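You operate a simulated robot arm through the tools that you are given. There is no shell and no other tool. Be economical: measure what you need, move in short steps, check, and stop when the job is done.

You run a simulated two-armed robot. Do the job below in one go: nothing can be reset, and whatever is moved stays where it is left.

Task
Close down: machine off, strap knob low, stop at 3, sleeve lever open, drawer shut, cloth folded in half.

Only the result counts: the job must be done as asked and must still hold three seconds after the hand-in. Knocking over, shifting, dropping, spilling or breaking anything else fails it. Flat cloth is picked up by pressing the open fingertips on it (5 to 10 N) and closing them slowly along it; thin cloth reads only 2 to 8 mm in the jaws.

Robot
Two 7-joint arms with fingered hands on one trunk, on a base that drives. Base frame: it is fixed to the floor where the robot stands at the start and does not move with it; the origin is under the middle of the robot, x ahead of it, y to its left, z up; the surface under the hand at the start is at about z = 850. Readings come in mm, degrees, newtons and seconds.
The left shoulder is at the start at [70, 166, 943], the right one opposite. With the tool pointing down near the work surface each hand reaches from about 100 to 960 mm from the robot's upright axis, wherever it stands, measured 20 degrees to its own side. Places, roughly: left packing bench drawer [200, -800, 700]; packing bench top [400, -1100, 800]; sleeve lever [-100, -1600, 1000]; stop bar [1000, -100, 900]; strap knob [700, -100, 700]; strapping machine switch [800, 0, 700]. Payload 4.1 kg a hand.
The TCP of each hand is the grasp point between the finger pads, 32 mm short of the fingertips. In the tool frame z runs along the fingers and y along their closing line. The gripper opens to 108 mm. The gripper's body begins 38 mm behind the TCP. The gripper is a hand of 4 fingers: y runs from the thumb to the fingers, the wrist lies at [-16, -108, -186] in the tool frame.
Orientation is told as [roll, pitch, yaw] about the base's x, y, z axes, in that order, counted from this pose: with the fingers straight down and the wrist toward the robot, the tool's x, y and z point along [0, 1, 0], [1, 0, 0] and [0, 0, -1] of the base frame.

Tools
- The arms move only by the tool servo_tool. It takes "left_moves", "right_moves" or both (then of equal length, played together; a hand with none holds still); each is a list of rows, each a list of 2 entries, a list of its own where there are three numbers: the shift along the base's x, y, z in cm, then the turn, a rotation vector about the base's x, y, z in degrees. In form: [[[x, y, z], [wx, wy, wz]], ...]. A call has 1 to 8 rows; each row shifts and turns the commanded pose from where the row before left it. Rows are played at 5 a second. More than 50 mm and 8.6 degrees between two rows, and nothing of the call is played. A pose out of reach is approached as far as the arm can. The call stops where the force on the tool passes 50 N (or 10 N more than at its start, if that is more) or the arm is blocked; 0.2 s more then pass. In this call time passes only in rows, and 0.2 s behind the last. The reply holds the time, the measured pose of the TCP, the force on the tool along the base axes, the opening and the grip force, in the units named above and with some noise, with the torque about the TCP (base axes, N m) and any sound that the robot's microphone picked up.
- Cameras (640 x 400 px; columns grow to the right, rows downward): "scene" is now at [105.5, -78.1, 1174.7]; the picture's right is [-0.71, -0.70, 0.00], its down [-0.33, 0.34, -0.88] and it looks along [0.62, -0.63, -0.47] (base axes); focal length 214 px, centre (320, 200). "left" rides on the left gripper at [-64, -93, -132] in its tool frame; the picture's right is [-0.80, -0.28, 0.53], its down [0.55, -0.71, 0.45] and it looks along [0.25, 0.65, 0.72] (tool axes); focal length 247 px, centre (320, 200). "right" rides on the right gripper at [64, -93, -132] in its tool frame; the picture's right is [-0.80, 0.28, -0.53], its down [-0.55, -0.71, 0.45] and it looks along [-0.25, 0.65, 0.72] (tool axes); focal length 247 px, centre (320, 200).
- camera(camera): a new picture of that camera. It takes no simulated time.
- raise_lower(by): slides the trunk up (or, below 0, down) by that many mm; the arms and the scene camera ride with it, the base frame stays. It gives what a move gives, with no picture.
- base_move(legs): drives the robot by 1 to 6 legs, each [ahead, left, turn to the left] in mm, mm and degrees, along the robot's own axes; the way and the turn of a leg run together, so that a leg with both is an arc; at most 1500 mm and 180 degrees a leg. The arms and the cameras ride along, it lands a little off, and it stops where it bumps. It gives what a move gives.
- finger_targets(index, middle, ring, thumb_bend, hand): sets how far each is bent, from 0 (flat) to 1 (curled in); at 0.3 the hand is open as for a grip, at 0.7 the pads meet at the TCP. One left out holds its place. A second passes; each finger stops where it meets its share of the squeeze, and holds until it gets a number again. It is the only way to open and close the hand. It gives what a move gives, with no picture; readings hold the bend of each and the force on the fingers (four entries, about 0 where the hand has none), thumb and palm.
- pan_tilt(pan, tilt): turns the head with the scene camera to pan (to the left, within 86 degrees either way) and tilt (down, from -29 to 69), counted from straight ahead of the robot. It gives what a move gives.
- measure_at(camera, pixels): for up to 12 pixels [column, row] of the newest picture of that camera ("zoom" is the newest enlarged one), the place [x, y, z] in the base frame of the surface seen there, good to about 3 mm, but the place of the scene camera against the robot may be out by one fixed shift of up to 25 mm in any direction. It takes no simulated time.
- close_up(camera, box): a new picture of the part [left, top, right, bottom] of that camera's present view, enlarged. It takes no simulated time.
- close_job(): hands the job in; it is judged then, once.

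Go step by step. Measure first, check grasps and placings, and put right what went wrong. The budget is 80 turns and 62 pictures, counting those below and the enlarged ones. Unless the task says otherwise, let go and move clear before handing in, and close with one line.

The tools are called as name(argument=value, ...) on one line, values as JSON. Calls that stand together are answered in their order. servo_tool: Moves the arms, as the interface text tells. Its arguments: {"type":"object","properties":{"left_moves":{"type":"array"},"right_moves":{"type":"array"}},"required":[]} The other tools are called the same way: raise_lower (by) slides the trunk up or down; finger_targets (index, middle, ring, thumb_bend, hand) moves the fingers one by one; base_move (legs) drives the base; pan_tilt (pan, tilt) turns the head that bears the scene camera; camera (camera) takes a picture; measure_at (camera, pixels) gives the place of the surface under pixels of a picture; close_up (camera, box) takes an enlarged picture of a part of a camera's view; close_job () hands the job in.

At the start:

```text
clock: 0.0
left_ee_pos: [656.8, -8.7, 1083.7]
left_tcp_rot: [-0.1, 0.0, 0.0]
left_contact_force: [0.4, 0.1, 0.4]
left_torque: [0.03, 0.02, -0.02]
left_opening: 107.7
left_grasp_force: 0.1
left_shape: jaw
left_bend: [0.3, 0.3, 0.3, 0.3]
left_finger forces: [0.0, 0.1, 0.0, 0.0, 0.1, 0.0]
right_ee_pos: [409.7, -524.6, 1066.0]
right_tcp_rot: [0.0, -0.1, 0.0]
right_contact_force: [0.7, 0.0, 0.3]
right_torque: [-0.02, 0.01, 0.02]
right_opening: 107.7
right_grasp_force: 0.1
right_shape: jaw
right_bend: [0.3, 0.3, 0.3, 0.3]
right_finger forces: [0.1, 0.1, 0.0, 0.0, 0.0, 0.0]
trunk travel left (down, up): [-450.0, 490.0]
robot x, y, heading: [-0.4, 2.9, 0.1]
head pan, tilt: [-45.6, 28.1]
```

scene: 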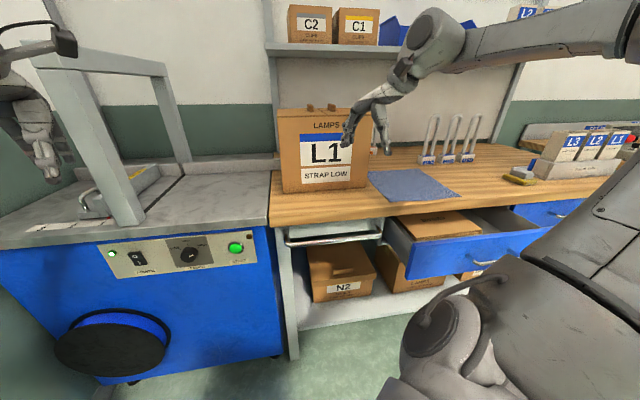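
right: 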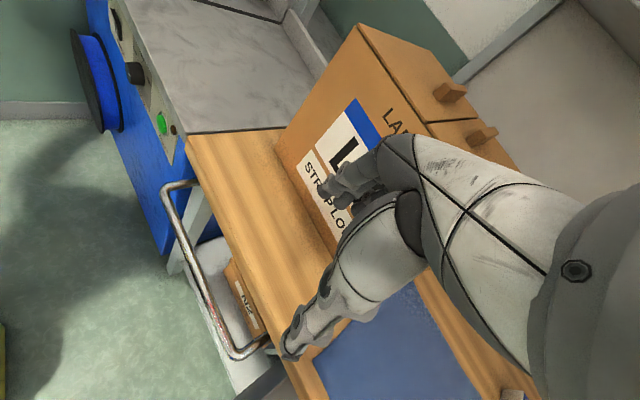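
left: 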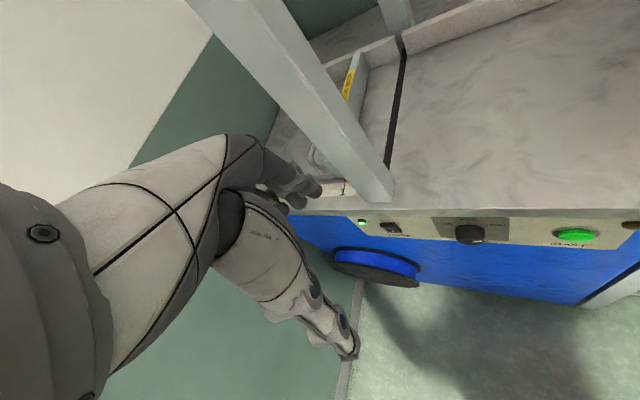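

The scene picture shows the machine panel at about (105-255, 240-280), an open drawer at about (460, 240), and a blue cloth at about (412, 185). I'll enlarge the panel and the stop area first.

close_up(camera="scene", box=[0, 150, 280, 325])

close_up(camera="left", box=[270, 20, 630, 270])

measure_at(camera="scene", pixels=[[137, 258], [189, 254], [236, 248], [370, 172], [430, 168], [461, 195], [390, 202], [482, 263], [400, 240], [520, 205], [150, 180], [90, 205]])

measure_at(camera="left", pixels=[[362, 221], [392, 229], [469, 234], [575, 235], [350, 80], [398, 80], [335, 187], [318, 157], [450, 205]])

```text
2.29 times, centred on (140, 238) of scene
```

zoom: 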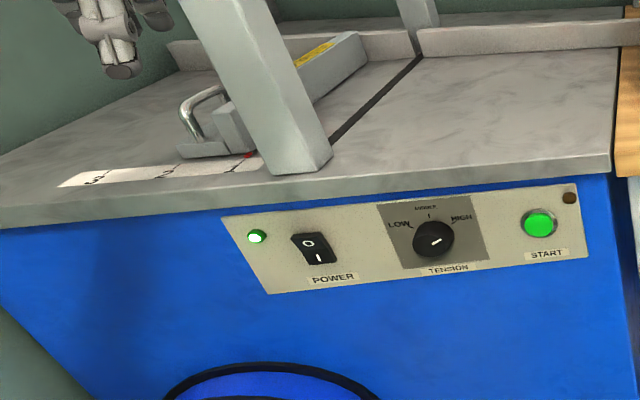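

```text
1.60 times, centred on (450, 145) of left
```

zoom: 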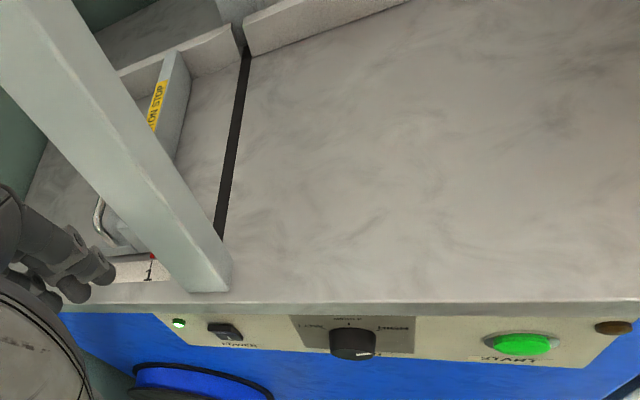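

```text
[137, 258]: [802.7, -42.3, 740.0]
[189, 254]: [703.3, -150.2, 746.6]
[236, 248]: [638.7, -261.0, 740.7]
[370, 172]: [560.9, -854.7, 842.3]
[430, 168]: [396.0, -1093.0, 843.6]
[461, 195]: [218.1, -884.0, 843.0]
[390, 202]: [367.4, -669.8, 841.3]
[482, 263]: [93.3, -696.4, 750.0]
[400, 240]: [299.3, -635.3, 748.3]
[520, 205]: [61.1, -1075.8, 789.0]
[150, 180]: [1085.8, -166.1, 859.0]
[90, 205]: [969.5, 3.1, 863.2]
```

```text
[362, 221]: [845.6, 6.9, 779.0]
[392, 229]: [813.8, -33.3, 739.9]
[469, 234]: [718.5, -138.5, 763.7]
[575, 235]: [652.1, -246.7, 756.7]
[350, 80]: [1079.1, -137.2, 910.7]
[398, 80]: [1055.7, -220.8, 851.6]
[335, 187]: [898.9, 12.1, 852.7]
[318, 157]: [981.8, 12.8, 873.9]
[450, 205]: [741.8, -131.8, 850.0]
```

The panel lies along the direction (-0.6, -0.8), so the bench front is turned about 37° to the right of the robot. The scene camera reads about (-12, -11, -8) off against the left camera. I'll square the robot to the machine, keeping some clearance, then look again.

base_move(legs=[[-100, 0, 0], [0, 0, -37], [0, 330, 0]])

pan_tilt(pan=10, tilt=30)

camera(camera="scene")

camera(camera="left")

```text
clock: 4.7
left_ee_pos: [623.5, -125.6, 1083.7]
left_tcp_rot: [-0.1, 0.0, -36.4]
left_contact_force: [-0.1, 0.6, 0.0]
left_torque: [-0.04, 0.01, -0.04]
left_opening: 107.4
left_grasp_force: 0.0
left_shape: jaw
left_bend: [0.3, 0.3, 0.3, 0.3]
left_finger forces: [0.0, 0.1, 0.0, 0.0, 0.0, 0.1]
right_ee_pos: [118.5, -394.7, 1068.0]
right_tcp_rot: [-0.1, 0.1, -36.6]
right_contact_force: [0.9, 0.4, -0.2]
right_torque: [-0.05, 0.01, -0.03]
right_opening: 107.9
right_grasp_force: 0.1
right_shape: jaw
right_bend: [0.3, 0.3, 0.3, 0.3]
right_finger forces: [0.1, 0.0, 0.0, 0.1, 0.0, 0.1]
trunk travel left (down, up): [-450.0, 490.0]
robot x, y, heading: [100.1, 270.5, -36.5]
head pan, tilt: [-45.6, 28.1]
```

```text
clock: 5.9
left_ee_pos: [625.3, -128.2, 1084.9]
left_tcp_rot: [0.0, 0.0, -36.4]
left_contact_force: [-0.4, -0.2, 0.5]
left_torque: [0.03, -0.03, 0.02]
left_opening: 107.8
left_grasp_force: 0.0
left_shape: jaw
left_bend: [0.3, 0.3, 0.3, 0.3]
left_finger forces: [0.0, 0.0, 0.0, 0.0, 0.0, 0.0]
right_ee_pos: [117.8, -395.3, 1066.0]
right_tcp_rot: [0.0, 0.0, -36.5]
right_contact_force: [0.1, 0.9, 0.5]
right_torque: [-0.01, 0.0, 0.01]
right_opening: 107.8
right_grasp_force: 0.0
right_shape: jaw
right_bend: [0.3, 0.3, 0.3, 0.3]
right_finger forces: [0.0, 0.0, 0.0, 0.1, 0.0, 0.0]
trunk travel left (down, up): [-450.0, 490.0]
robot x, y, heading: [97.1, 272.6, -36.7]
head pan, tilt: [10.0, 30.0]
```

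```text
56 pictures are left
```

scene: 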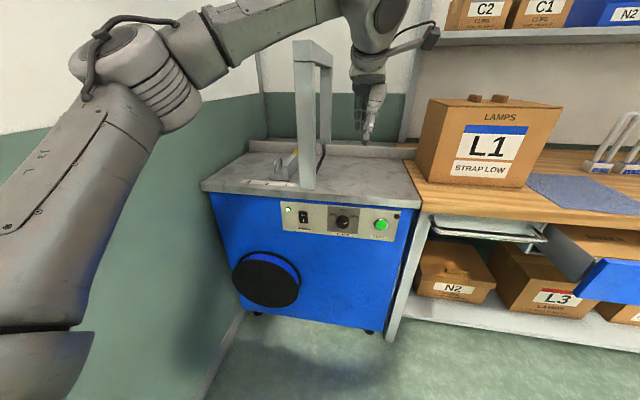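

```text
55 pictures are left
```

left: 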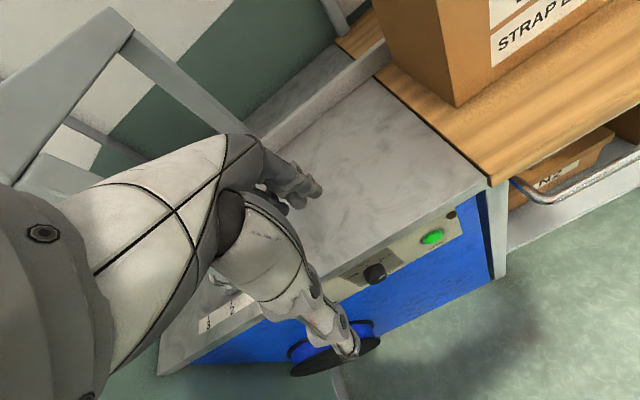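

The robot is now square to the machine, with the panel at about (285-400, 205-240). I'll enlarge the panel and the stop scale and measure them.

close_up(camera="scene", box=[200, 130, 424, 270])

measure_at(camera="left", pixels=[[208, 322], [233, 304], [375, 273], [433, 237], [452, 215], [345, 283], [480, 185], [300, 230]])

```text
2.86 times, centred on (312, 200) of scene
```

zoom: 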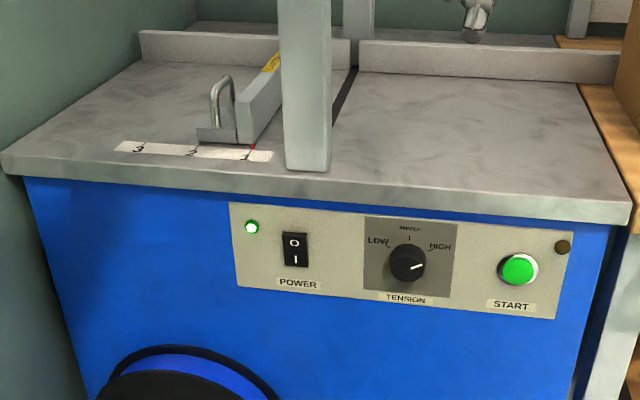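

```text
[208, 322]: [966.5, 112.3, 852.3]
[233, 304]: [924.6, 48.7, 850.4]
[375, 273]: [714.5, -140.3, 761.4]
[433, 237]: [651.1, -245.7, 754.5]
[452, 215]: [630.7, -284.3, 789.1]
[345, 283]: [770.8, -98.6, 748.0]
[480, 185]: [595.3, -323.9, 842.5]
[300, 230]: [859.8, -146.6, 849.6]
```

In the enlarged picture the red pointer sits at mark 1 (254,146), and mark 3 is at about (142,149). The knob points to HIGH and the switch shows I at the bottom. I'll measure all of these.

measure_at(camera="zoom", pixels=[[295, 240], [295, 260], [408, 264], [519, 270], [254, 147], [250, 157], [193, 153], [142, 149], [215, 135], [226, 80], [300, 160], [420, 285]])

measure_at(camera="zoom", pixels=[[386, 280], [430, 266], [408, 246], [385, 264], [300, 185], [360, 290], [360, 225], [240, 115], [213, 100], [265, 100], [305, 20], [250, 60]])

```text
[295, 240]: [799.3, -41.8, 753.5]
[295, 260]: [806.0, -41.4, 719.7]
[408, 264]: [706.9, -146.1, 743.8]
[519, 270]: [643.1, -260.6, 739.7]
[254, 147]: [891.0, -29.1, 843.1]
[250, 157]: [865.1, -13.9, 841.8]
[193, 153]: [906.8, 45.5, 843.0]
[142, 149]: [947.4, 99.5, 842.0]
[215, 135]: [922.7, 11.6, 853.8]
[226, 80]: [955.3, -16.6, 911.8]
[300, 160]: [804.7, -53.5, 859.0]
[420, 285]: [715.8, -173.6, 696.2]
```

```text
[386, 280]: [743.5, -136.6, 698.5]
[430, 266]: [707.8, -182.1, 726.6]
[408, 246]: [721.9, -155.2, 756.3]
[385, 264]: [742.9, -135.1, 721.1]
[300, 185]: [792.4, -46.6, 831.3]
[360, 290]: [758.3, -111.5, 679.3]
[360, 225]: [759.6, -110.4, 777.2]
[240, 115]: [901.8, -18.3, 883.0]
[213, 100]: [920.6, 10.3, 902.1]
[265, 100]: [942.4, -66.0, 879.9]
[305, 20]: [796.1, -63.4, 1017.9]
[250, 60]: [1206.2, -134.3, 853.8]
```

The readings put the panel face near n≈675 along the bench normal. The upper half "O" of the switch sticks out, so the switch is on. I'll lower the trunk a little and turn the left hand until its fingers point horizontally at the panel.

raise_lower(by=-150)

servo_tool(left_moves=[[[-0.8, 0.6, 0], [-4.92, -6.56, 0]], [[-0.8, 0.6, 0], [-4.92, -6.56, 0]], [[-0.8, 0.6, -1], [-4.92, -6.56, 0]], [[-0.8, 0.6, -1], [-4.92, -6.56, 0]], [[0, 0, -1], [-4.92, -6.56, 0]], [[0, 0, -1], [-4.92, -6.56, 0]], [[0, 0, -1], [-4.92, -6.56, 0]], [[0, 0, -1], [-4.92, -6.56, 0]]])

servo_tool(left_moves=[[[0, 0, -3], [-4.92, -6.56, 0]], [[0, 0, -3], [-4.92, -6.56, 0]], [[0, 0, -3], [-4.92, -6.56, 0]]])

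camera(camera="scene")

camera(camera="left")

```text
clock: 7.7
left_ee_pos: [623.7, -126.0, 934.3]
left_tcp_rot: [0.0, 0.0, -36.4]
left_contact_force: [-0.2, 1.1, 0.1]
left_torque: [0.02, 0.03, 0.02]
left_opening: 107.8
left_grasp_force: 0.1
left_shape: jaw
left_bend: [0.3, 0.3, 0.3, 0.3]
left_finger forces: [0.1, 0.0, 0.0, 0.0, 0.0, 0.0]
right_ee_pos: [118.1, -395.8, 915.9]
right_tcp_rot: [0.1, 0.1, -36.5]
right_contact_force: [0.0, 0.0, -0.1]
right_torque: [0.01, 0.0, 0.04]
right_opening: 107.9
right_grasp_force: 0.1
right_shape: jaw
right_bend: [0.3, 0.3, 0.3, 0.3]
right_finger forces: [0.0, 0.0, 0.0, 0.1, 0.1, 0.1]
trunk travel left (down, up): [-300.0, 640.0]
robot x, y, heading: [101.4, 265.8, -36.6]
head pan, tilt: [10.0, 30.0]
```

```text
clock: 9.4
left_ee_pos: [592.2, -103.7, 874.4]
left_tcp_rot: [-1.0, -65.7, -35.9]
left_contact_force: [0.0, -0.3, -0.7]
left_torque: [-0.03, 0.0, 0.05]
left_opening: 107.6
left_grasp_force: 0.1
left_shape: jaw
left_bend: [0.3, 0.3, 0.3, 0.3]
left_finger forces: [0.0, 0.1, 0.0, 0.1, 0.1, 0.0]
right_ee_pos: [118.0, -396.6, 915.7]
right_tcp_rot: [0.1, 0.0, -36.6]
right_contact_force: [0.0, -0.2, 0.6]
right_torque: [0.04, 0.0, 0.01]
right_opening: 107.7
right_grasp_force: 0.1
right_shape: jaw
right_bend: [0.3, 0.3, 0.3, 0.3]
right_finger forces: [0.0, 0.0, 0.0, 0.1, 0.0, 0.0]
trunk travel left (down, up): [-300.0, 640.0]
robot x, y, heading: [99.5, 271.6, -36.4]
head pan, tilt: [10.0, 30.0]
```

```text
clock: 10.3
left_ee_pos: [677.6, -44.6, 857.8]
left_tcp_rot: [-99.7, -76.8, 73.2]
left_contact_force: [-0.2, 0.1, -0.9]
left_torque: [0.03, -0.03, 0.03]
left_opening: 107.9
left_grasp_force: 0.1
left_shape: jaw
left_bend: [0.3, 0.3, 0.3, 0.3]
left_finger forces: [0.0, 0.0, 0.0, 0.0, 0.0, 0.0]
right_ee_pos: [119.9, -394.7, 916.8]
right_tcp_rot: [0.0, 0.1, -36.4]
right_contact_force: [-0.2, 0.8, -0.2]
right_torque: [0.03, -0.04, -0.04]
right_opening: 107.8
right_grasp_force: 0.0
right_shape: jaw
right_bend: [0.3, 0.3, 0.3, 0.3]
right_finger forces: [0.0, 0.0, 0.0, 0.1, 0.1, 0.0]
trunk travel left (down, up): [-300.0, 640.0]
robot x, y, heading: [101.2, 270.4, -36.6]
head pan, tilt: [10.0, 30.0]
stopped in row 3 (left hand): the arm was blocked; the commanded pose is now the measured one
```

```text
53 pictures are left
```

scene: 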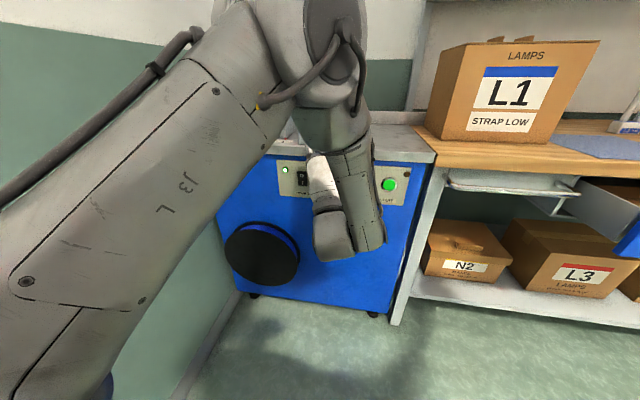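

```text
52 pictures are left
```

left: 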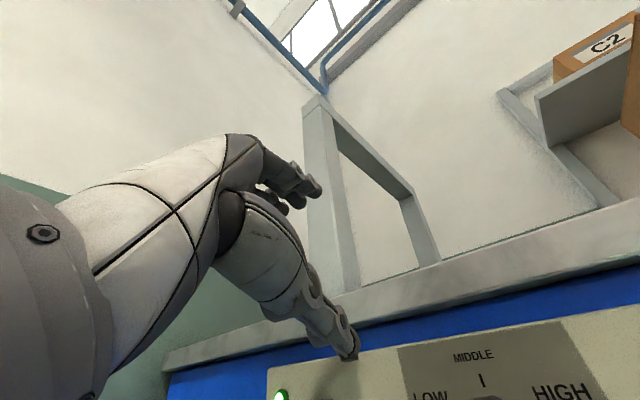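

The arm is folded too tightly: the forearm hangs vertical at about (340, 200) and the wrist ran into its limit. I'll back the base off and lower the trunk so the arm can stretch out, then correct the orientation.

base_move(legs=[[-180, 0, 0]])

raise_lower(by=-60)

servo_tool(left_moves=[[[2.8, -2.1, 0], [0, 0, 0]], [[2.8, -2.1, 0], [0, 0, 0]], [[2.8, -2.1, 0], [0, 0, 0]], [[2.0, -2.5, 0], [4, -1.6, -3.4]], [[1, -2.5, 0], [4, -1.6, -3.4]], [[0, -1, 0], [4, -1.6, -3.4]]])

camera(camera="left")

```text
clock: 11.0
left_ee_pos: [678.7, -45.2, 858.1]
left_tcp_rot: [-99.6, -76.6, 73.2]
left_contact_force: [0.2, 0.3, 0.1]
left_torque: [0.01, 0.0, 0.0]
left_opening: 107.9
left_grasp_force: 0.0
left_shape: jaw
left_bend: [0.3, 0.3, 0.3, 0.3]
left_finger forces: [0.0, 0.1, 0.0, 0.0, 0.1, 0.1]
right_ee_pos: [117.7, -397.3, 915.4]
right_tcp_rot: [0.0, 0.1, -36.4]
right_contact_force: [-0.5, 0.2, -0.6]
right_torque: [0.01, 0.02, 0.0]
right_opening: 107.8
right_grasp_force: 0.1
right_shape: jaw
right_bend: [0.3, 0.3, 0.3, 0.3]
right_finger forces: [0.1, 0.0, 0.1, 0.0, 0.0, 0.1]
trunk travel left (down, up): [-300.0, 640.0]
robot x, y, heading: [99.9, 266.6, -36.7]
head pan, tilt: [10.0, 30.0]
stopped in leg 1: the robot was blocked; the commanded pose is now the measured one
```

```text
clock: 12.0
left_ee_pos: [676.5, -44.4, 798.5]
left_tcp_rot: [-99.8, -76.7, 73.4]
left_contact_force: [0.5, 0.3, -0.2]
left_torque: [0.0, 0.0, 0.02]
left_opening: 108.0
left_grasp_force: 0.1
left_shape: jaw
left_bend: [0.3, 0.3, 0.3, 0.3]
left_finger forces: [0.0, 0.0, 0.0, 0.0, 0.0, 0.1]
right_ee_pos: [116.4, -396.6, 855.5]
right_tcp_rot: [0.0, 0.0, -36.5]
right_contact_force: [-0.2, 0.6, 0.7]
right_torque: [-0.03, 0.01, 0.01]
right_opening: 107.9
right_grasp_force: 0.1
right_shape: jaw
right_bend: [0.3, 0.3, 0.3, 0.3]
right_finger forces: [0.0, 0.0, 0.0, 0.0, 0.1, 0.0]
trunk travel left (down, up): [-240.0, 700.0]
robot x, y, heading: [96.3, 269.9, -36.5]
head pan, tilt: [10.0, 30.0]
```

```text
clock: 12.8
left_ee_pos: [740.2, -92.3, 800.7]
left_tcp_rot: [-101.8, -76.5, 75.6]
left_contact_force: [-14.9, 13.8, 3.3]
left_torque: [0.87, 1.0, -0.02]
left_opening: 108.0
left_grasp_force: 0.0
left_shape: jaw
left_bend: [0.3, 0.3, 0.3, 0.25]
left_finger forces: [0.0, 0.1, 0.1, 0.1, 20.1, 0.0]
right_ee_pos: [117.4, -395.9, 856.7]
right_tcp_rot: [0.0, 0.0, -36.4]
right_contact_force: [-1.3, -0.7, -0.3]
right_torque: [0.01, 0.01, -0.03]
right_opening: 108.0
right_grasp_force: 0.0
right_shape: jaw
right_bend: [0.3, 0.3, 0.3, 0.3]
right_finger forces: [0.0, 0.0, 0.0, 0.1, 0.0, 0.0]
trunk travel left (down, up): [-240.0, 700.0]
robot x, y, heading: [101.7, 272.2, -36.3]
head pan, tilt: [10.0, 30.0]
stopped in row 3 (left hand): the force on the tool passed its limit at 72 N (the readings are from after the stop); the commanded pose is now the measured one
```

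```text
51 pictures are left
```

left: 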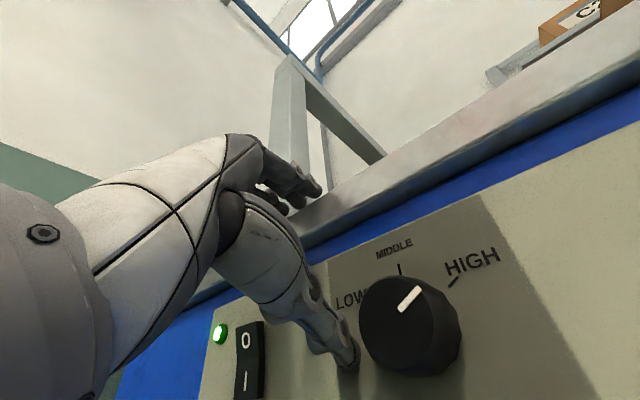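

The pointer at (410, 298) still shows HIGH and nothing has moved. The thumb touched the panel at about (345, 365), and the elbow is probably rubbing the left wall, which would explain the block. I'll pull the hand back first.

servo_tool(left_moves=[[[-2.4, 1.8, 0], [0, 0, 0]], [[-2.4, 1.8, 0], [0, 0, 0]], [[-2.4, 1.8, 0], [0, 0, 0]]])

pan_tilt(pan=70, tilt=10)

camera(camera="scene")

```text
clock: 13.6
left_ee_pos: [682.3, -26.8, 784.5]
left_tcp_rot: [-92.7, -76.4, 68.5]
left_contact_force: [0.0, -0.3, -0.3]
left_torque: [0.01, -0.01, 0.0]
left_opening: 107.8
left_grasp_force: 0.0
left_shape: jaw
left_bend: [0.3, 0.3, 0.3, 0.3]
left_finger forces: [0.0, 0.0, 0.1, 0.0, 0.0, 0.0]
right_ee_pos: [117.8, -395.8, 856.3]
right_tcp_rot: [0.0, 0.1, -36.3]
right_contact_force: [-0.2, 0.1, -0.2]
right_torque: [0.03, 0.0, -0.04]
right_opening: 107.9
right_grasp_force: 0.1
right_shape: jaw
right_bend: [0.3, 0.3, 0.3, 0.3]
right_finger forces: [0.0, 0.1, 0.0, 0.1, 0.0, 0.0]
trunk travel left (down, up): [-240.0, 700.0]
robot x, y, heading: [103.0, 266.9, -36.5]
head pan, tilt: [10.0, 30.0]
```

```text
clock: 14.9
left_ee_pos: [682.0, -28.6, 795.0]
left_tcp_rot: [-95.6, -76.0, 71.2]
left_contact_force: [0.0, -0.2, -0.2]
left_torque: [-0.03, 0.02, -0.01]
left_opening: 108.0
left_grasp_force: 0.1
left_shape: jaw
left_bend: [0.3, 0.3, 0.3, 0.3]
left_finger forces: [0.1, 0.0, 0.0, 0.1, 0.1, 0.0]
right_ee_pos: [118.3, -396.1, 855.9]
right_tcp_rot: [0.0, 0.1, -36.5]
right_contact_force: [0.1, -0.2, -0.2]
right_torque: [-0.02, 0.0, 0.0]
right_opening: 107.9
right_grasp_force: 0.1
right_shape: jaw
right_bend: [0.3, 0.3, 0.3, 0.3]
right_finger forces: [0.0, 0.1, 0.0, 0.0, 0.0, 0.1]
trunk travel left (down, up): [-240.0, 700.0]
robot x, y, heading: [100.5, 271.8, -36.2]
head pan, tilt: [70.0, 10.0]
```

```text
50 pictures are left
```

scene: 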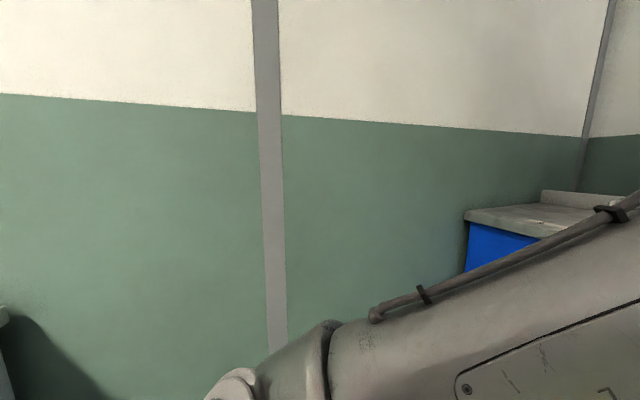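

The left wall is in view, along with the arm's shoulder link. I'll measure how far away the wall is.

measure_at(camera="scene", pixels=[[200, 250], [350, 250], [275, 300], [50, 150], [620, 300], [10, 380], [560, 160]])

base_move(legs=[[0, -180, 0]])

```text
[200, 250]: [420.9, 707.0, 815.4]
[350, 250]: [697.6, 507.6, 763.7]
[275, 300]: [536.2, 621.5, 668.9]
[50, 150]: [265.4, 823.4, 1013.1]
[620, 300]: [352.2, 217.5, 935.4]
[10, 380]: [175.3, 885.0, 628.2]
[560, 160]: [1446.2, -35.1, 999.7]
```

```text
clock: 16.4
left_ee_pos: [571.5, -175.2, 799.6]
left_tcp_rot: [-96.9, -75.6, 72.2]
left_contact_force: [0.2, 0.3, 1.4]
left_torque: [0.01, 0.01, 0.01]
left_opening: 107.9
left_grasp_force: 0.1
left_shape: jaw
left_bend: [0.3, 0.3, 0.3, 0.3]
left_finger forces: [0.1, 0.1, 0.0, 0.1, 0.1, 0.0]
right_ee_pos: [10.3, -542.2, 854.1]
right_tcp_rot: [0.1, 0.1, -36.4]
right_contact_force: [0.7, -0.4, -0.1]
right_torque: [0.01, -0.01, -0.01]
right_opening: 107.7
right_grasp_force: 0.1
right_shape: jaw
right_bend: [0.3, 0.3, 0.3, 0.3]
right_finger forces: [0.1, 0.1, 0.0, 0.1, 0.0, 0.1]
trunk travel left (down, up): [-240.0, 700.0]
robot x, y, heading: [-3.2, 122.6, -36.3]
head pan, tilt: [70.0, 10.0]
```

The wall is about 540 mm from the robot's axis and the elbow isn't touching it, so something behind the robot stopped the reverse. I'll try backing from this new spot.

base_move(legs=[[-180, 0, 0]])

```text
clock: 17.4
left_ee_pos: [546.0, -145.2, 798.8]
left_tcp_rot: [-96.1, -75.2, 76.2]
left_contact_force: [-1.2, 0.2, 0.1]
left_torque: [0.01, -0.03, -0.02]
left_opening: 108.0
left_grasp_force: 0.1
left_shape: jaw
left_bend: [0.3, 0.3, 0.3, 0.3]
left_finger forces: [0.0, 0.0, 0.0, 0.1, 0.0, 0.1]
right_ee_pos: [12.3, -559.2, 853.9]
right_tcp_rot: [-0.1, 0.1, -31.9]
right_contact_force: [-0.6, 0.5, -0.4]
right_torque: [0.03, -0.01, 0.0]
right_opening: 107.9
right_grasp_force: 0.1
right_shape: jaw
right_bend: [0.3, 0.3, 0.3, 0.3]
right_finger forces: [0.1, 0.1, 0.0, 0.0, 0.0, 0.0]
trunk travel left (down, up): [-240.0, 700.0]
robot x, y, heading: [-56.2, 105.0, -32.1]
head pan, tilt: [70.0, 10.0]
stopped in leg 1: the robot was blocked; the commanded pose is now the measured one
```

The robot only backed about 30 mm and was turned a little by something behind it. I'll ease forward off that and straighten up. Then I'll lower the trunk so the forearm can lie flat.

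base_move(legs=[[20, 0, -4.5]])

raise_lower(by=-150)

pan_tilt(pan=20, tilt=20)

camera(camera="scene")

```text
clock: 18.2
left_ee_pos: [540.9, -204.5, 798.2]
left_tcp_rot: [-96.1, -75.3, 71.6]
left_contact_force: [-0.1, -0.1, -0.8]
left_torque: [0.04, 0.0, -0.01]
left_opening: 107.8
left_grasp_force: 0.1
left_shape: jaw
left_bend: [0.3, 0.3, 0.3, 0.3]
left_finger forces: [0.0, 0.0, 0.1, 0.0, 0.0, 0.1]
right_ee_pos: [-23.2, -572.9, 855.5]
right_tcp_rot: [0.0, 0.1, -36.4]
right_contact_force: [-0.2, -0.5, 0.1]
right_torque: [0.02, -0.03, -0.01]
right_opening: 107.9
right_grasp_force: 0.0
right_shape: jaw
right_bend: [0.3, 0.3, 0.3, 0.3]
right_finger forces: [0.1, 0.1, 0.0, 0.1, 0.0, 0.0]
trunk travel left (down, up): [-240.0, 700.0]
robot x, y, heading: [-42.5, 93.7, -36.4]
head pan, tilt: [70.0, 10.0]
```

```text
clock: 20.0
left_ee_pos: [542.2, -202.6, 648.0]
left_tcp_rot: [-96.0, -75.2, 71.8]
left_contact_force: [-0.2, 0.1, -0.9]
left_torque: [-0.03, 0.02, 0.0]
left_opening: 108.0
left_grasp_force: 0.1
left_shape: jaw
left_bend: [0.3, 0.3, 0.3, 0.3]
left_finger forces: [0.1, 0.0, 0.1, 0.1, 0.0, 0.0]
right_ee_pos: [-23.7, -572.9, 705.0]
right_tcp_rot: [0.0, 0.0, -36.5]
right_contact_force: [0.9, -1.0, 0.6]
right_torque: [0.02, 0.0, -0.02]
right_opening: 107.8
right_grasp_force: 0.1
right_shape: jaw
right_bend: [0.3, 0.3, 0.3, 0.3]
right_finger forces: [0.0, 0.0, 0.0, 0.1, 0.0, 0.0]
trunk travel left (down, up): [-90.0, 850.0]
robot x, y, heading: [-40.3, 95.8, -36.2]
head pan, tilt: [70.0, 10.0]
```

```text
clock: 21.2
left_ee_pos: [540.9, -202.6, 648.6]
left_tcp_rot: [-95.9, -75.3, 71.8]
left_contact_force: [-0.7, -0.5, 0.7]
left_torque: [-0.04, 0.0, 0.01]
left_opening: 107.7
left_grasp_force: 0.0
left_shape: jaw
left_bend: [0.3, 0.3, 0.3, 0.3]
left_finger forces: [0.0, 0.0, 0.0, 0.0, 0.1, 0.0]
right_ee_pos: [-22.8, -572.8, 704.9]
right_tcp_rot: [0.0, 0.1, -36.4]
right_contact_force: [0.4, -0.2, -0.9]
right_torque: [-0.03, 0.0, -0.04]
right_opening: 107.8
right_grasp_force: 0.0
right_shape: jaw
right_bend: [0.3, 0.3, 0.3, 0.3]
right_finger forces: [0.0, 0.0, 0.0, 0.0, 0.1, 0.0]
trunk travel left (down, up): [-90.0, 850.0]
robot x, y, heading: [-45.2, 96.7, -36.5]
head pan, tilt: [20.0, 20.0]
```

```text
49 pictures are left
```

scene: 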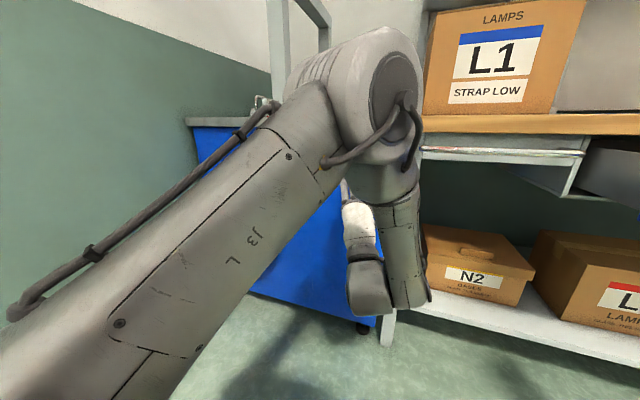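

The hand is now at r≈-163, z 648, and the arm hides it in the scene view. I'll move it left and up in front of the knob while levelling the tool.

servo_tool(left_moves=[[[1.03, 1.69, 1.34], [0, 0, 0]], [[1.03, 1.69, 1.34], [0, 0, 0]], [[1.03, 1.69, 1.34], [0, 0, 0]], [[1.03, 1.69, 1.34], [0, 0, 0]], [[1.03, 1.69, 1.34], [3.3, -1.5, -3.1]], [[1.03, 1.69, 1.34], [3.3, -1.5, -3.1]], [[1.03, 1.69, 1.34], [3.3, -1.5, -3.1]], [[1.03, 1.69, 1.34], [3.3, -1.5, -3.1]]])

camera(camera="left")

```text
clock: 23.0
left_ee_pos: [513.9, -143.8, 752.5]
left_tcp_rot: [-76.8, -89.2, 40.6]
left_contact_force: [-0.1, 0.7, 0.3]
left_torque: [0.0, -0.03, -0.02]
left_opening: 107.9
left_grasp_force: 0.1
left_shape: jaw
left_bend: [0.3, 0.3, 0.3, 0.3]
left_finger forces: [0.0, 0.0, 0.0, 0.0, 0.0, 0.1]
left hand out of reach, approached as far as the arm can: row 6, 7, 8
right_ee_pos: [-23.4, -572.8, 705.5]
right_tcp_rot: [-0.1, 0.1, -36.4]
right_contact_force: [0.3, 0.1, 0.7]
right_torque: [0.0, 0.01, -0.01]
right_opening: 107.8
right_grasp_force: 0.1
right_shape: jaw
right_bend: [0.3, 0.3, 0.3, 0.3]
right_finger forces: [0.1, 0.1, 0.0, 0.0, 0.0, 0.1]
trunk travel left (down, up): [-90.0, 850.0]
robot x, y, heading: [-40.5, 98.7, -36.6]
head pan, tilt: [20.0, 20.0]
```

```text
48 pictures are left
```

left: 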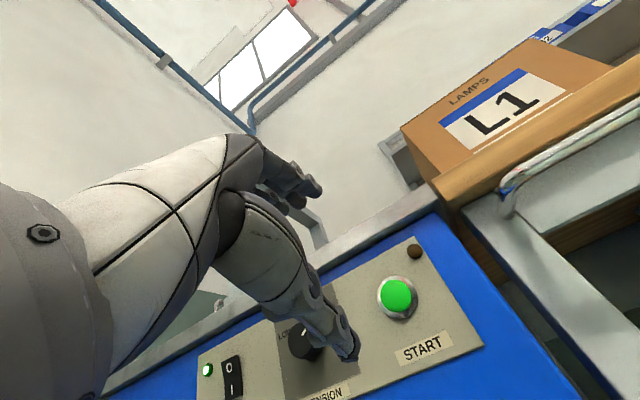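

The tool now points level at the panel and the TCP is at n≈497, r≈-193. The knob is visible behind the thumb at about (305, 340). The arm can't go further left in this pose, so I'll shift the base left and slightly forward instead.

base_move(legs=[[40, 0, 0], [0, 128, 0]])

camera(camera="left")

```text
clock: 24.7
left_ee_pos: [622.4, -64.7, 752.3]
left_tcp_rot: [-78.0, -89.2, 42.2]
left_contact_force: [0.3, -0.7, 0.2]
left_torque: [-0.03, 0.02, -0.02]
left_opening: 108.0
left_grasp_force: 0.0
left_shape: jaw
left_bend: [0.3, 0.3, 0.3, 0.3]
left_finger forces: [0.0, 0.0, 0.0, 0.0, 0.1, 0.0]
right_ee_pos: [85.9, -495.7, 705.5]
right_tcp_rot: [-0.1, 0.1, -36.2]
right_contact_force: [0.1, 0.0, 0.6]
right_torque: [-0.02, -0.01, 0.01]
right_opening: 107.5
right_grasp_force: 0.1
right_shape: jaw
right_bend: [0.3, 0.3, 0.3, 0.3]
right_finger forces: [0.0, 0.0, 0.0, 0.1, 0.0, 0.0]
trunk travel left (down, up): [-90.0, 850.0]
robot x, y, heading: [63.3, 169.3, -35.9]
head pan, tilt: [20.0, 20.0]
```

```text
47 pictures are left
```

left: 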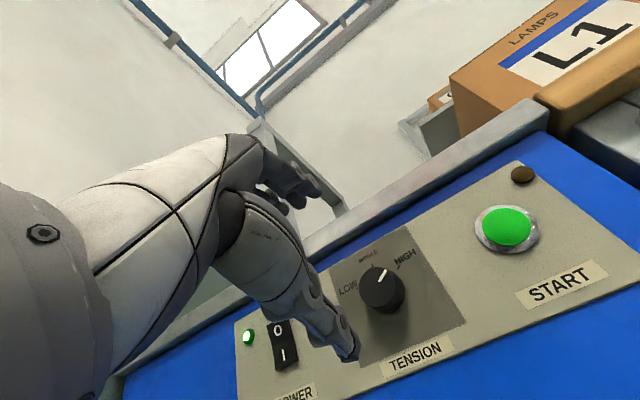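

The knob shows clearly at (383, 292) and the switch at (285, 345). I'll measure both with this camera.

measure_at(camera="left", pixels=[[383, 292], [368, 280], [383, 272], [400, 300], [405, 325], [280, 329], [284, 356], [345, 262], [423, 252], [508, 225], [350, 335], [272, 335]])

```text
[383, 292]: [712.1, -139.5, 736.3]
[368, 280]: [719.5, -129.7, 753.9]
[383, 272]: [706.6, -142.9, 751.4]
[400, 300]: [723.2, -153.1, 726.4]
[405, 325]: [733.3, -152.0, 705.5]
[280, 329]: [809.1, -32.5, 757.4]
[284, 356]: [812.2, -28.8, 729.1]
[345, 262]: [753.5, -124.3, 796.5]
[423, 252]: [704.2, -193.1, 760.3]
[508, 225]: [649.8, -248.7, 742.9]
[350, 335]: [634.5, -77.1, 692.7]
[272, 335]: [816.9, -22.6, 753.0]
```

I'll enlarge the knob to find its centre precisely.

close_up(camera="left", box=[230, 240, 430, 365])

```text
3.20 times, centred on (330, 302) of left
```

zoom: 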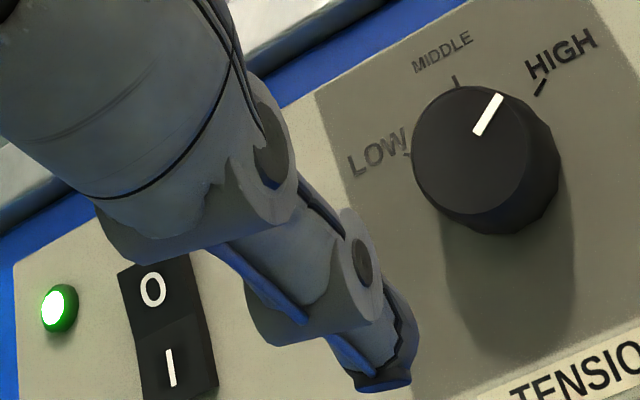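

measure_at(camera="zoom", pixels=[[470, 150], [420, 150], [455, 95], [520, 150], [470, 205], [503, 98], [545, 80], [408, 155], [153, 288], [170, 365], [134, 275], [190, 265]])

```text
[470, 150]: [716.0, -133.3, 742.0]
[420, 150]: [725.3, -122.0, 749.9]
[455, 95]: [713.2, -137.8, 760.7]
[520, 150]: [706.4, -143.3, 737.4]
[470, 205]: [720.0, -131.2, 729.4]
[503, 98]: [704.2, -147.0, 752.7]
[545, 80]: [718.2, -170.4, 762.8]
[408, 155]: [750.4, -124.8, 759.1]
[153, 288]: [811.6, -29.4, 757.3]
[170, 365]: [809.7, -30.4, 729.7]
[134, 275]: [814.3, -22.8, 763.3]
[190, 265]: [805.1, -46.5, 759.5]
```

The knob face centre is near n 653, r -322.5, z 745, with the LOW and HIGH ticks at about ±60°. The TCP is already lined up, so I'll part-close the hand and advance 95 mm.

finger_targets(hand="left", index=0.4, middle=0.4, ring=0.4, thumb_bend=0.4)

servo_tool(left_moves=[[[0.95, -0.71, -0.09], [0, 0, 0]], [[0.95, -0.71, -0.09], [0, 0, 0]], [[0.95, -0.71, -0.09], [0, 0, 0]], [[0.95, -0.71, -0.09], [0, 0, 0]], [[0.95, -0.71, -0.09], [0, 0, 0]], [[0.95, -0.71, -0.09], [0, 0, 0]], [[0.95, -0.71, -0.09], [0, 0, 0]], [[0.95, -0.71, -0.09], [0, 0, 0]]])

camera(camera="left")

```text
clock: 25.7
left_ee_pos: [622.7, -64.7, 752.7]
left_tcp_rot: [-77.6, -89.2, 41.9]
left_contact_force: [-0.6, -0.4, -0.1]
left_torque: [0.0, -0.02, 0.0]
left_opening: 83.0
left_grasp_force: 0.0
left_shape: fingers
left_bend: [0.4, 0.4, 0.4, 0.4]
left_finger forces: [0.1, 0.0, 0.1, 0.0, 0.0, 0.1]
right_ee_pos: [85.7, -495.9, 705.4]
right_tcp_rot: [0.0, 0.1, -36.2]
right_contact_force: [0.2, 1.2, 0.7]
right_torque: [0.0, -0.01, 0.0]
right_opening: 107.8
right_grasp_force: 0.0
right_shape: jaw
right_bend: [0.3, 0.3, 0.3, 0.3]
right_finger forces: [0.1, 0.0, 0.1, 0.0, 0.0, 0.0]
trunk travel left (down, up): [-90.0, 850.0]
robot x, y, heading: [64.9, 171.4, -36.1]
head pan, tilt: [20.0, 20.0]
```

```text
clock: 27.5
left_ee_pos: [670.2, -139.4, 744.4]
left_tcp_rot: [-73.0, -89.0, 37.6]
left_contact_force: [-1.0, -0.1, 0.0]
left_torque: [-0.01, 0.0, 0.03]
left_opening: 83.0
left_grasp_force: 0.0
left_shape: fingers
left_bend: [0.4, 0.4, 0.4, 0.4]
left_finger forces: [0.0, 0.2, 0.0, 0.0, 0.0, 0.0]
left hand out of reach, approached as far as the arm can: row 2, 3, 4, 5, 6, 7, 8
right_ee_pos: [86.1, -495.2, 706.3]
right_tcp_rot: [0.0, 0.0, -36.2]
right_contact_force: [0.2, 0.1, 0.0]
right_torque: [0.01, -0.01, -0.03]
right_opening: 107.7
right_grasp_force: 0.0
right_shape: jaw
right_bend: [0.3, 0.3, 0.3, 0.3]
right_finger forces: [0.0, 0.0, 0.0, 0.0, 0.1, 0.0]
trunk travel left (down, up): [-90.0, 850.0]
robot x, y, heading: [67.2, 173.6, -35.9]
head pan, tilt: [20.0, 20.0]
```

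```text
45 pictures are left
```

left: 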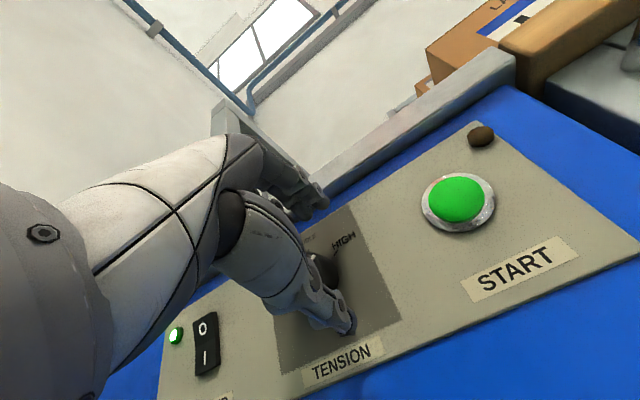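

The TCP is at n 620, r -291: the arm drifted right while extending. The fingers straddle the knob height, so I'll fix the remaining 20 mm forward and 32 mm left with the base.

base_move(legs=[[0, 32, 0], [18, 0, 0]])

camera(camera="left")

```text
clock: 28.7
left_ee_pos: [703.5, -124.4, 744.2]
left_tcp_rot: [-73.2, -89.1, 37.6]
left_contact_force: [0.1, -0.1, -0.4]
left_torque: [0.02, 0.02, -0.01]
left_opening: 82.9
left_grasp_force: 0.1
left_shape: fingers
left_bend: [0.4, 0.4, 0.4, 0.4]
left_finger forces: [0.0, 0.0, 0.0, 0.0, 0.0, 0.0]
right_ee_pos: [119.6, -478.4, 704.8]
right_tcp_rot: [0.0, 0.1, -36.2]
right_contact_force: [0.0, -0.2, -0.7]
right_torque: [0.0, 0.01, 0.01]
right_opening: 107.9
right_grasp_force: 0.1
right_shape: jaw
right_bend: [0.3, 0.3, 0.3, 0.3]
right_finger forces: [0.0, 0.1, 0.0, 0.1, 0.0, 0.1]
trunk travel left (down, up): [-90.0, 850.0]
robot x, y, heading: [100.3, 188.0, -36.1]
head pan, tilt: [20.0, 20.0]
```

```text
44 pictures are left
```

left: 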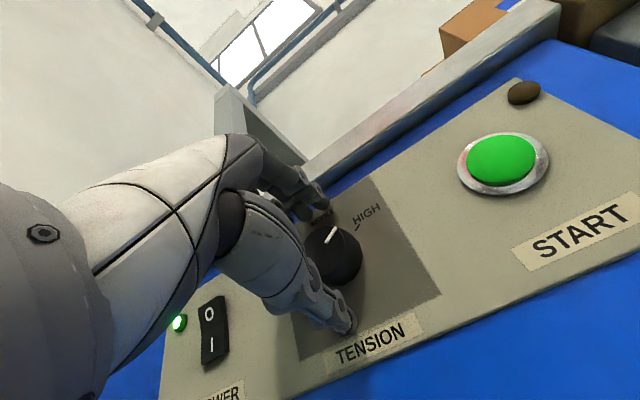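

The TCP is at n 637, r -322.6, z 744, with the knob between thumb and fingers at about (335, 255). I'll close on it.

finger_targets(hand="left", index=0.65, middle=0.65, ring=0.65, thumb_bend=0.65)

close_up(camera="left", box=[230, 150, 470, 300])

```text
clock: 29.7
left_ee_pos: [703.2, -122.4, 745.3]
left_tcp_rot: [-75.0, -89.0, 39.5]
left_contact_force: [-0.1, 0.6, 1.9]
left_torque: [-0.05, -0.07, 0.06]
left_opening: 38.3
left_grasp_force: 8.2
left_shape: fingers
left_bend: [0.58, 0.6, 0.65, 0.57]
left_finger forces: [4.3, 5.4, 0.0, 0.0, 8.3, 0.0]
right_ee_pos: [119.2, -479.5, 704.9]
right_tcp_rot: [0.0, 0.2, -36.1]
right_contact_force: [0.1, 0.6, 0.8]
right_torque: [-0.04, 0.0, 0.01]
right_opening: 107.6
right_grasp_force: 0.0
right_shape: jaw
right_bend: [0.3, 0.3, 0.3, 0.3]
right_finger forces: [0.0, 0.0, 0.1, 0.0, 0.1, 0.1]
trunk travel left (down, up): [-90.0, 850.0]
robot x, y, heading: [95.6, 184.6, -36.0]
head pan, tilt: [20.0, 20.0]
```

```text
2.67 times, centred on (350, 225) of left
```

zoom: 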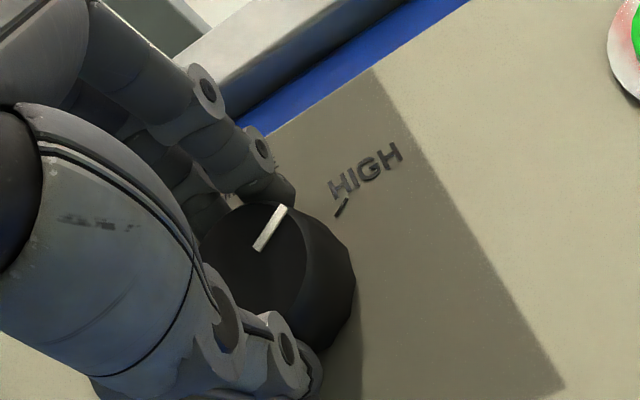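

The knob is held with 8 N at 38 mm opening. I'll turn it counter-clockwise, which is a turn about (-0.8, 0.6, 0), starting with 32°.

servo_tool(left_moves=[[[0, 0, 0], [-6.4, 4.8, 0]], [[0, 0, 0], [-6.4, 4.8, 0]], [[0, 0, 0], [-6.4, 4.8, 0]], [[0, 0, 0], [-6.4, 4.8, 0]]])

close_up(camera="left", box=[230, 150, 470, 300])

```text
clock: 30.7
left_ee_pos: [703.4, -121.7, 744.7]
left_tcp_rot: [-88.2, -56.8, 52.7]
left_contact_force: [1.8, 4.7, 1.1]
left_torque: [-0.03, -0.04, 0.2]
left_opening: 38.1
left_grasp_force: 9.9
left_shape: fingers
left_bend: [0.59, 0.6, 0.65, 0.57]
left_finger forces: [5.0, 6.6, 0.1, 0.0, 7.4, 0.1]
right_ee_pos: [119.2, -480.0, 705.9]
right_tcp_rot: [-0.1, 0.1, -36.2]
right_contact_force: [0.2, 0.0, -0.2]
right_torque: [-0.01, -0.01, 0.06]
right_opening: 107.7
right_grasp_force: 0.1
right_shape: jaw
right_bend: [0.3, 0.3, 0.3, 0.3]
right_finger forces: [0.1, 0.1, 0.0, 0.0, 0.1, 0.0]
trunk travel left (down, up): [-90.0, 850.0]
robot x, y, heading: [97.4, 185.9, -36.3]
head pan, tilt: [20.0, 20.0]
```

```text
2.67 times, centred on (350, 225) of left
```

zoom: 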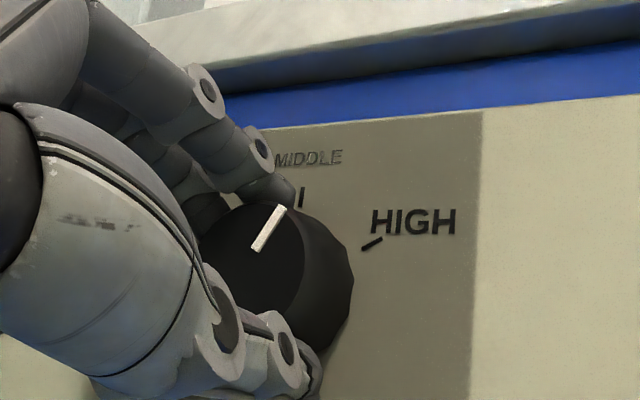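

The knob turned with the hand and the pointer now sits between HIGH and MIDDLE. I'll go on for another 56°.

servo_tool(left_moves=[[[0, 0, 0], [-6.4, 4.8, 0]], [[0, 0, 0], [-6.4, 4.8, 0]], [[0, 0, 0], [-6.4, 4.8, 0]], [[0, 0, 0], [-6.4, 4.8, 0]], [[0, 0, 0], [-6.4, 4.8, 0]], [[0, 0, 0], [-6.4, 4.8, 0]], [[0, 0, 0], [-6.4, 4.8, 0]]])

close_up(camera="left", box=[230, 150, 470, 300])

```text
clock: 32.3
left_ee_pos: [703.2, -123.1, 743.9]
left_tcp_rot: [-88.5, -0.8, 52.9]
left_contact_force: [-0.2, 11.6, -9.2]
left_torque: [0.21, 0.18, 0.41]
left_opening: 37.8
left_grasp_force: 11.0
left_shape: fingers
left_bend: [0.58, 0.59, 0.65, 0.58]
left_finger forces: [6.2, 9.1, 0.0, 0.1, 6.1, 0.0]
right_ee_pos: [120.1, -478.7, 705.2]
right_tcp_rot: [0.0, 0.0, -36.2]
right_contact_force: [1.2, -0.1, 0.4]
right_torque: [0.01, -0.02, -0.01]
right_opening: 107.7
right_grasp_force: 0.1
right_shape: jaw
right_bend: [0.3, 0.3, 0.3, 0.3]
right_finger forces: [0.0, 0.1, 0.0, 0.0, 0.1, 0.0]
trunk travel left (down, up): [-90.0, 850.0]
robot x, y, heading: [99.7, 188.3, -36.0]
head pan, tilt: [20.0, 20.0]
```

```text
2.67 times, centred on (350, 225) of left
```

zoom: 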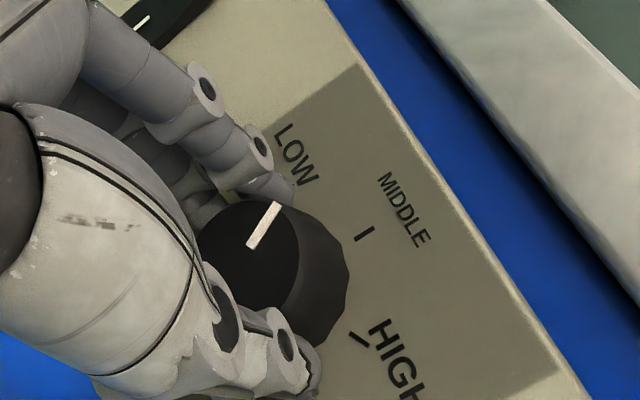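

The pointer has passed MIDDLE and LOW is about 32° further on. I'll continue 32°.

servo_tool(left_moves=[[[0, 0, 0], [-6.4, 4.8, 0]], [[0, 0, 0], [-6.4, 4.8, 0]], [[0, 0, 0], [-6.4, 4.8, 0]], [[0, 0, 0], [-6.4, 4.8, 0]]])

close_up(camera="left", box=[230, 150, 470, 300])

```text
clock: 33.3
left_ee_pos: [702.5, -122.3, 744.5]
left_tcp_rot: [-88.7, 31.2, 52.8]
left_contact_force: [-2.3, 9.4, -9.7]
left_torque: [0.19, 0.29, 0.33]
left_opening: 37.5
left_grasp_force: 11.1
left_shape: fingers
left_bend: [0.58, 0.58, 0.65, 0.58]
left_finger forces: [7.0, 9.4, 0.1, 0.0, 5.9, 0.1]
right_ee_pos: [120.2, -478.0, 705.4]
right_tcp_rot: [-0.2, 0.0, -36.1]
right_contact_force: [0.1, -0.2, -0.3]
right_torque: [0.02, 0.0, 0.0]
right_opening: 107.8
right_grasp_force: 0.1
right_shape: jaw
right_bend: [0.3, 0.3, 0.3, 0.3]
right_finger forces: [0.1, 0.0, 0.1, 0.1, 0.0, 0.0]
trunk travel left (down, up): [-90.0, 850.0]
robot x, y, heading: [99.7, 185.0, -36.2]
head pan, tilt: [20.0, 20.0]
```

```text
2.67 times, centred on (350, 225) of left
```

zoom: 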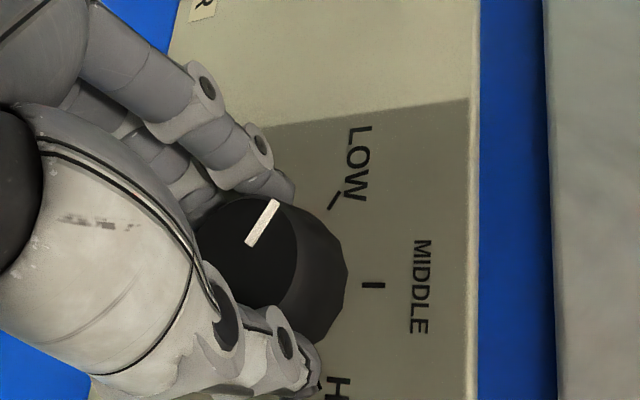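

The pointer is now parallel to the LOW tick at (333, 202). I'll let go, back straight off, and check.

finger_targets(hand="left", index=0.4, middle=0.4, ring=0.4, thumb_bend=0.4)

servo_tool(left_moves=[[[-2.0, 1.5, 0], [0, 0, 0]], [[-2.0, 1.5, 0], [0, 0, 0]], [[-2.0, 1.5, 0], [0, 0, 0]], [[-2.0, 1.5, 0], [0, 0, 0]]])

close_up(camera="left", box=[200, 100, 600, 350])

```text
clock: 34.3
left_ee_pos: [703.9, -124.0, 745.4]
left_tcp_rot: [-88.9, 31.0, 52.8]
left_contact_force: [-0.1, -0.4, 0.4]
left_torque: [0.01, 0.04, 0.0]
left_opening: 81.7
left_grasp_force: 0.1
left_shape: fingers
left_bend: [0.4, 0.4, 0.4, 0.4]
left_finger forces: [0.0, 0.0, 0.1, 0.1, 0.0, 0.0]
right_ee_pos: [119.0, -478.5, 705.5]
right_tcp_rot: [0.0, 0.1, -36.2]
right_contact_force: [-0.6, -0.2, -0.7]
right_torque: [0.01, 0.01, -0.02]
right_opening: 107.9
right_grasp_force: 0.0
right_shape: jaw
right_bend: [0.3, 0.3, 0.3, 0.3]
right_finger forces: [0.1, 0.1, 0.0, 0.0, 0.0, 0.0]
trunk travel left (down, up): [-90.0, 850.0]
robot x, y, heading: [102.6, 187.5, -36.1]
head pan, tilt: [20.0, 20.0]
```

```text
clock: 35.3
left_ee_pos: [624.2, -62.6, 744.8]
left_tcp_rot: [-88.8, 31.0, 52.8]
left_contact_force: [-0.6, -0.2, -0.1]
left_torque: [0.0, -0.01, 0.01]
left_opening: 82.0
left_grasp_force: 0.1
left_shape: fingers
left_bend: [0.4, 0.4, 0.4, 0.4]
left_finger forces: [0.0, 0.0, 0.0, 0.0, 0.0, 0.0]
right_ee_pos: [119.7, -479.8, 705.1]
right_tcp_rot: [0.0, 0.2, -36.2]
right_contact_force: [0.1, -0.6, -0.6]
right_torque: [0.02, -0.03, -0.01]
right_opening: 107.9
right_grasp_force: 0.1
right_shape: jaw
right_bend: [0.3, 0.3, 0.3, 0.3]
right_finger forces: [0.0, 0.0, 0.1, 0.0, 0.0, 0.0]
trunk travel left (down, up): [-90.0, 850.0]
robot x, y, heading: [101.7, 185.8, -36.0]
head pan, tilt: [20.0, 20.0]
```

```text
1.60 times, centred on (400, 225) of left
```

zoom: 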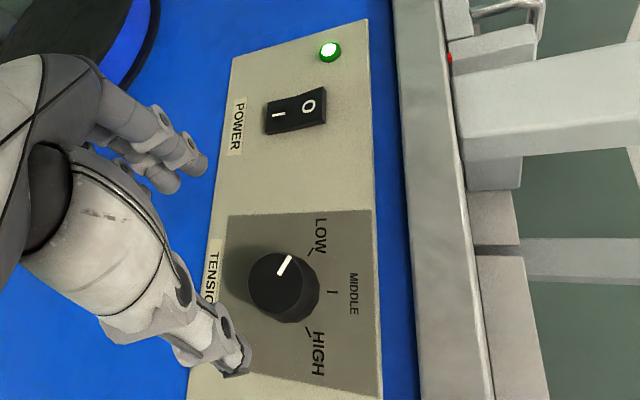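

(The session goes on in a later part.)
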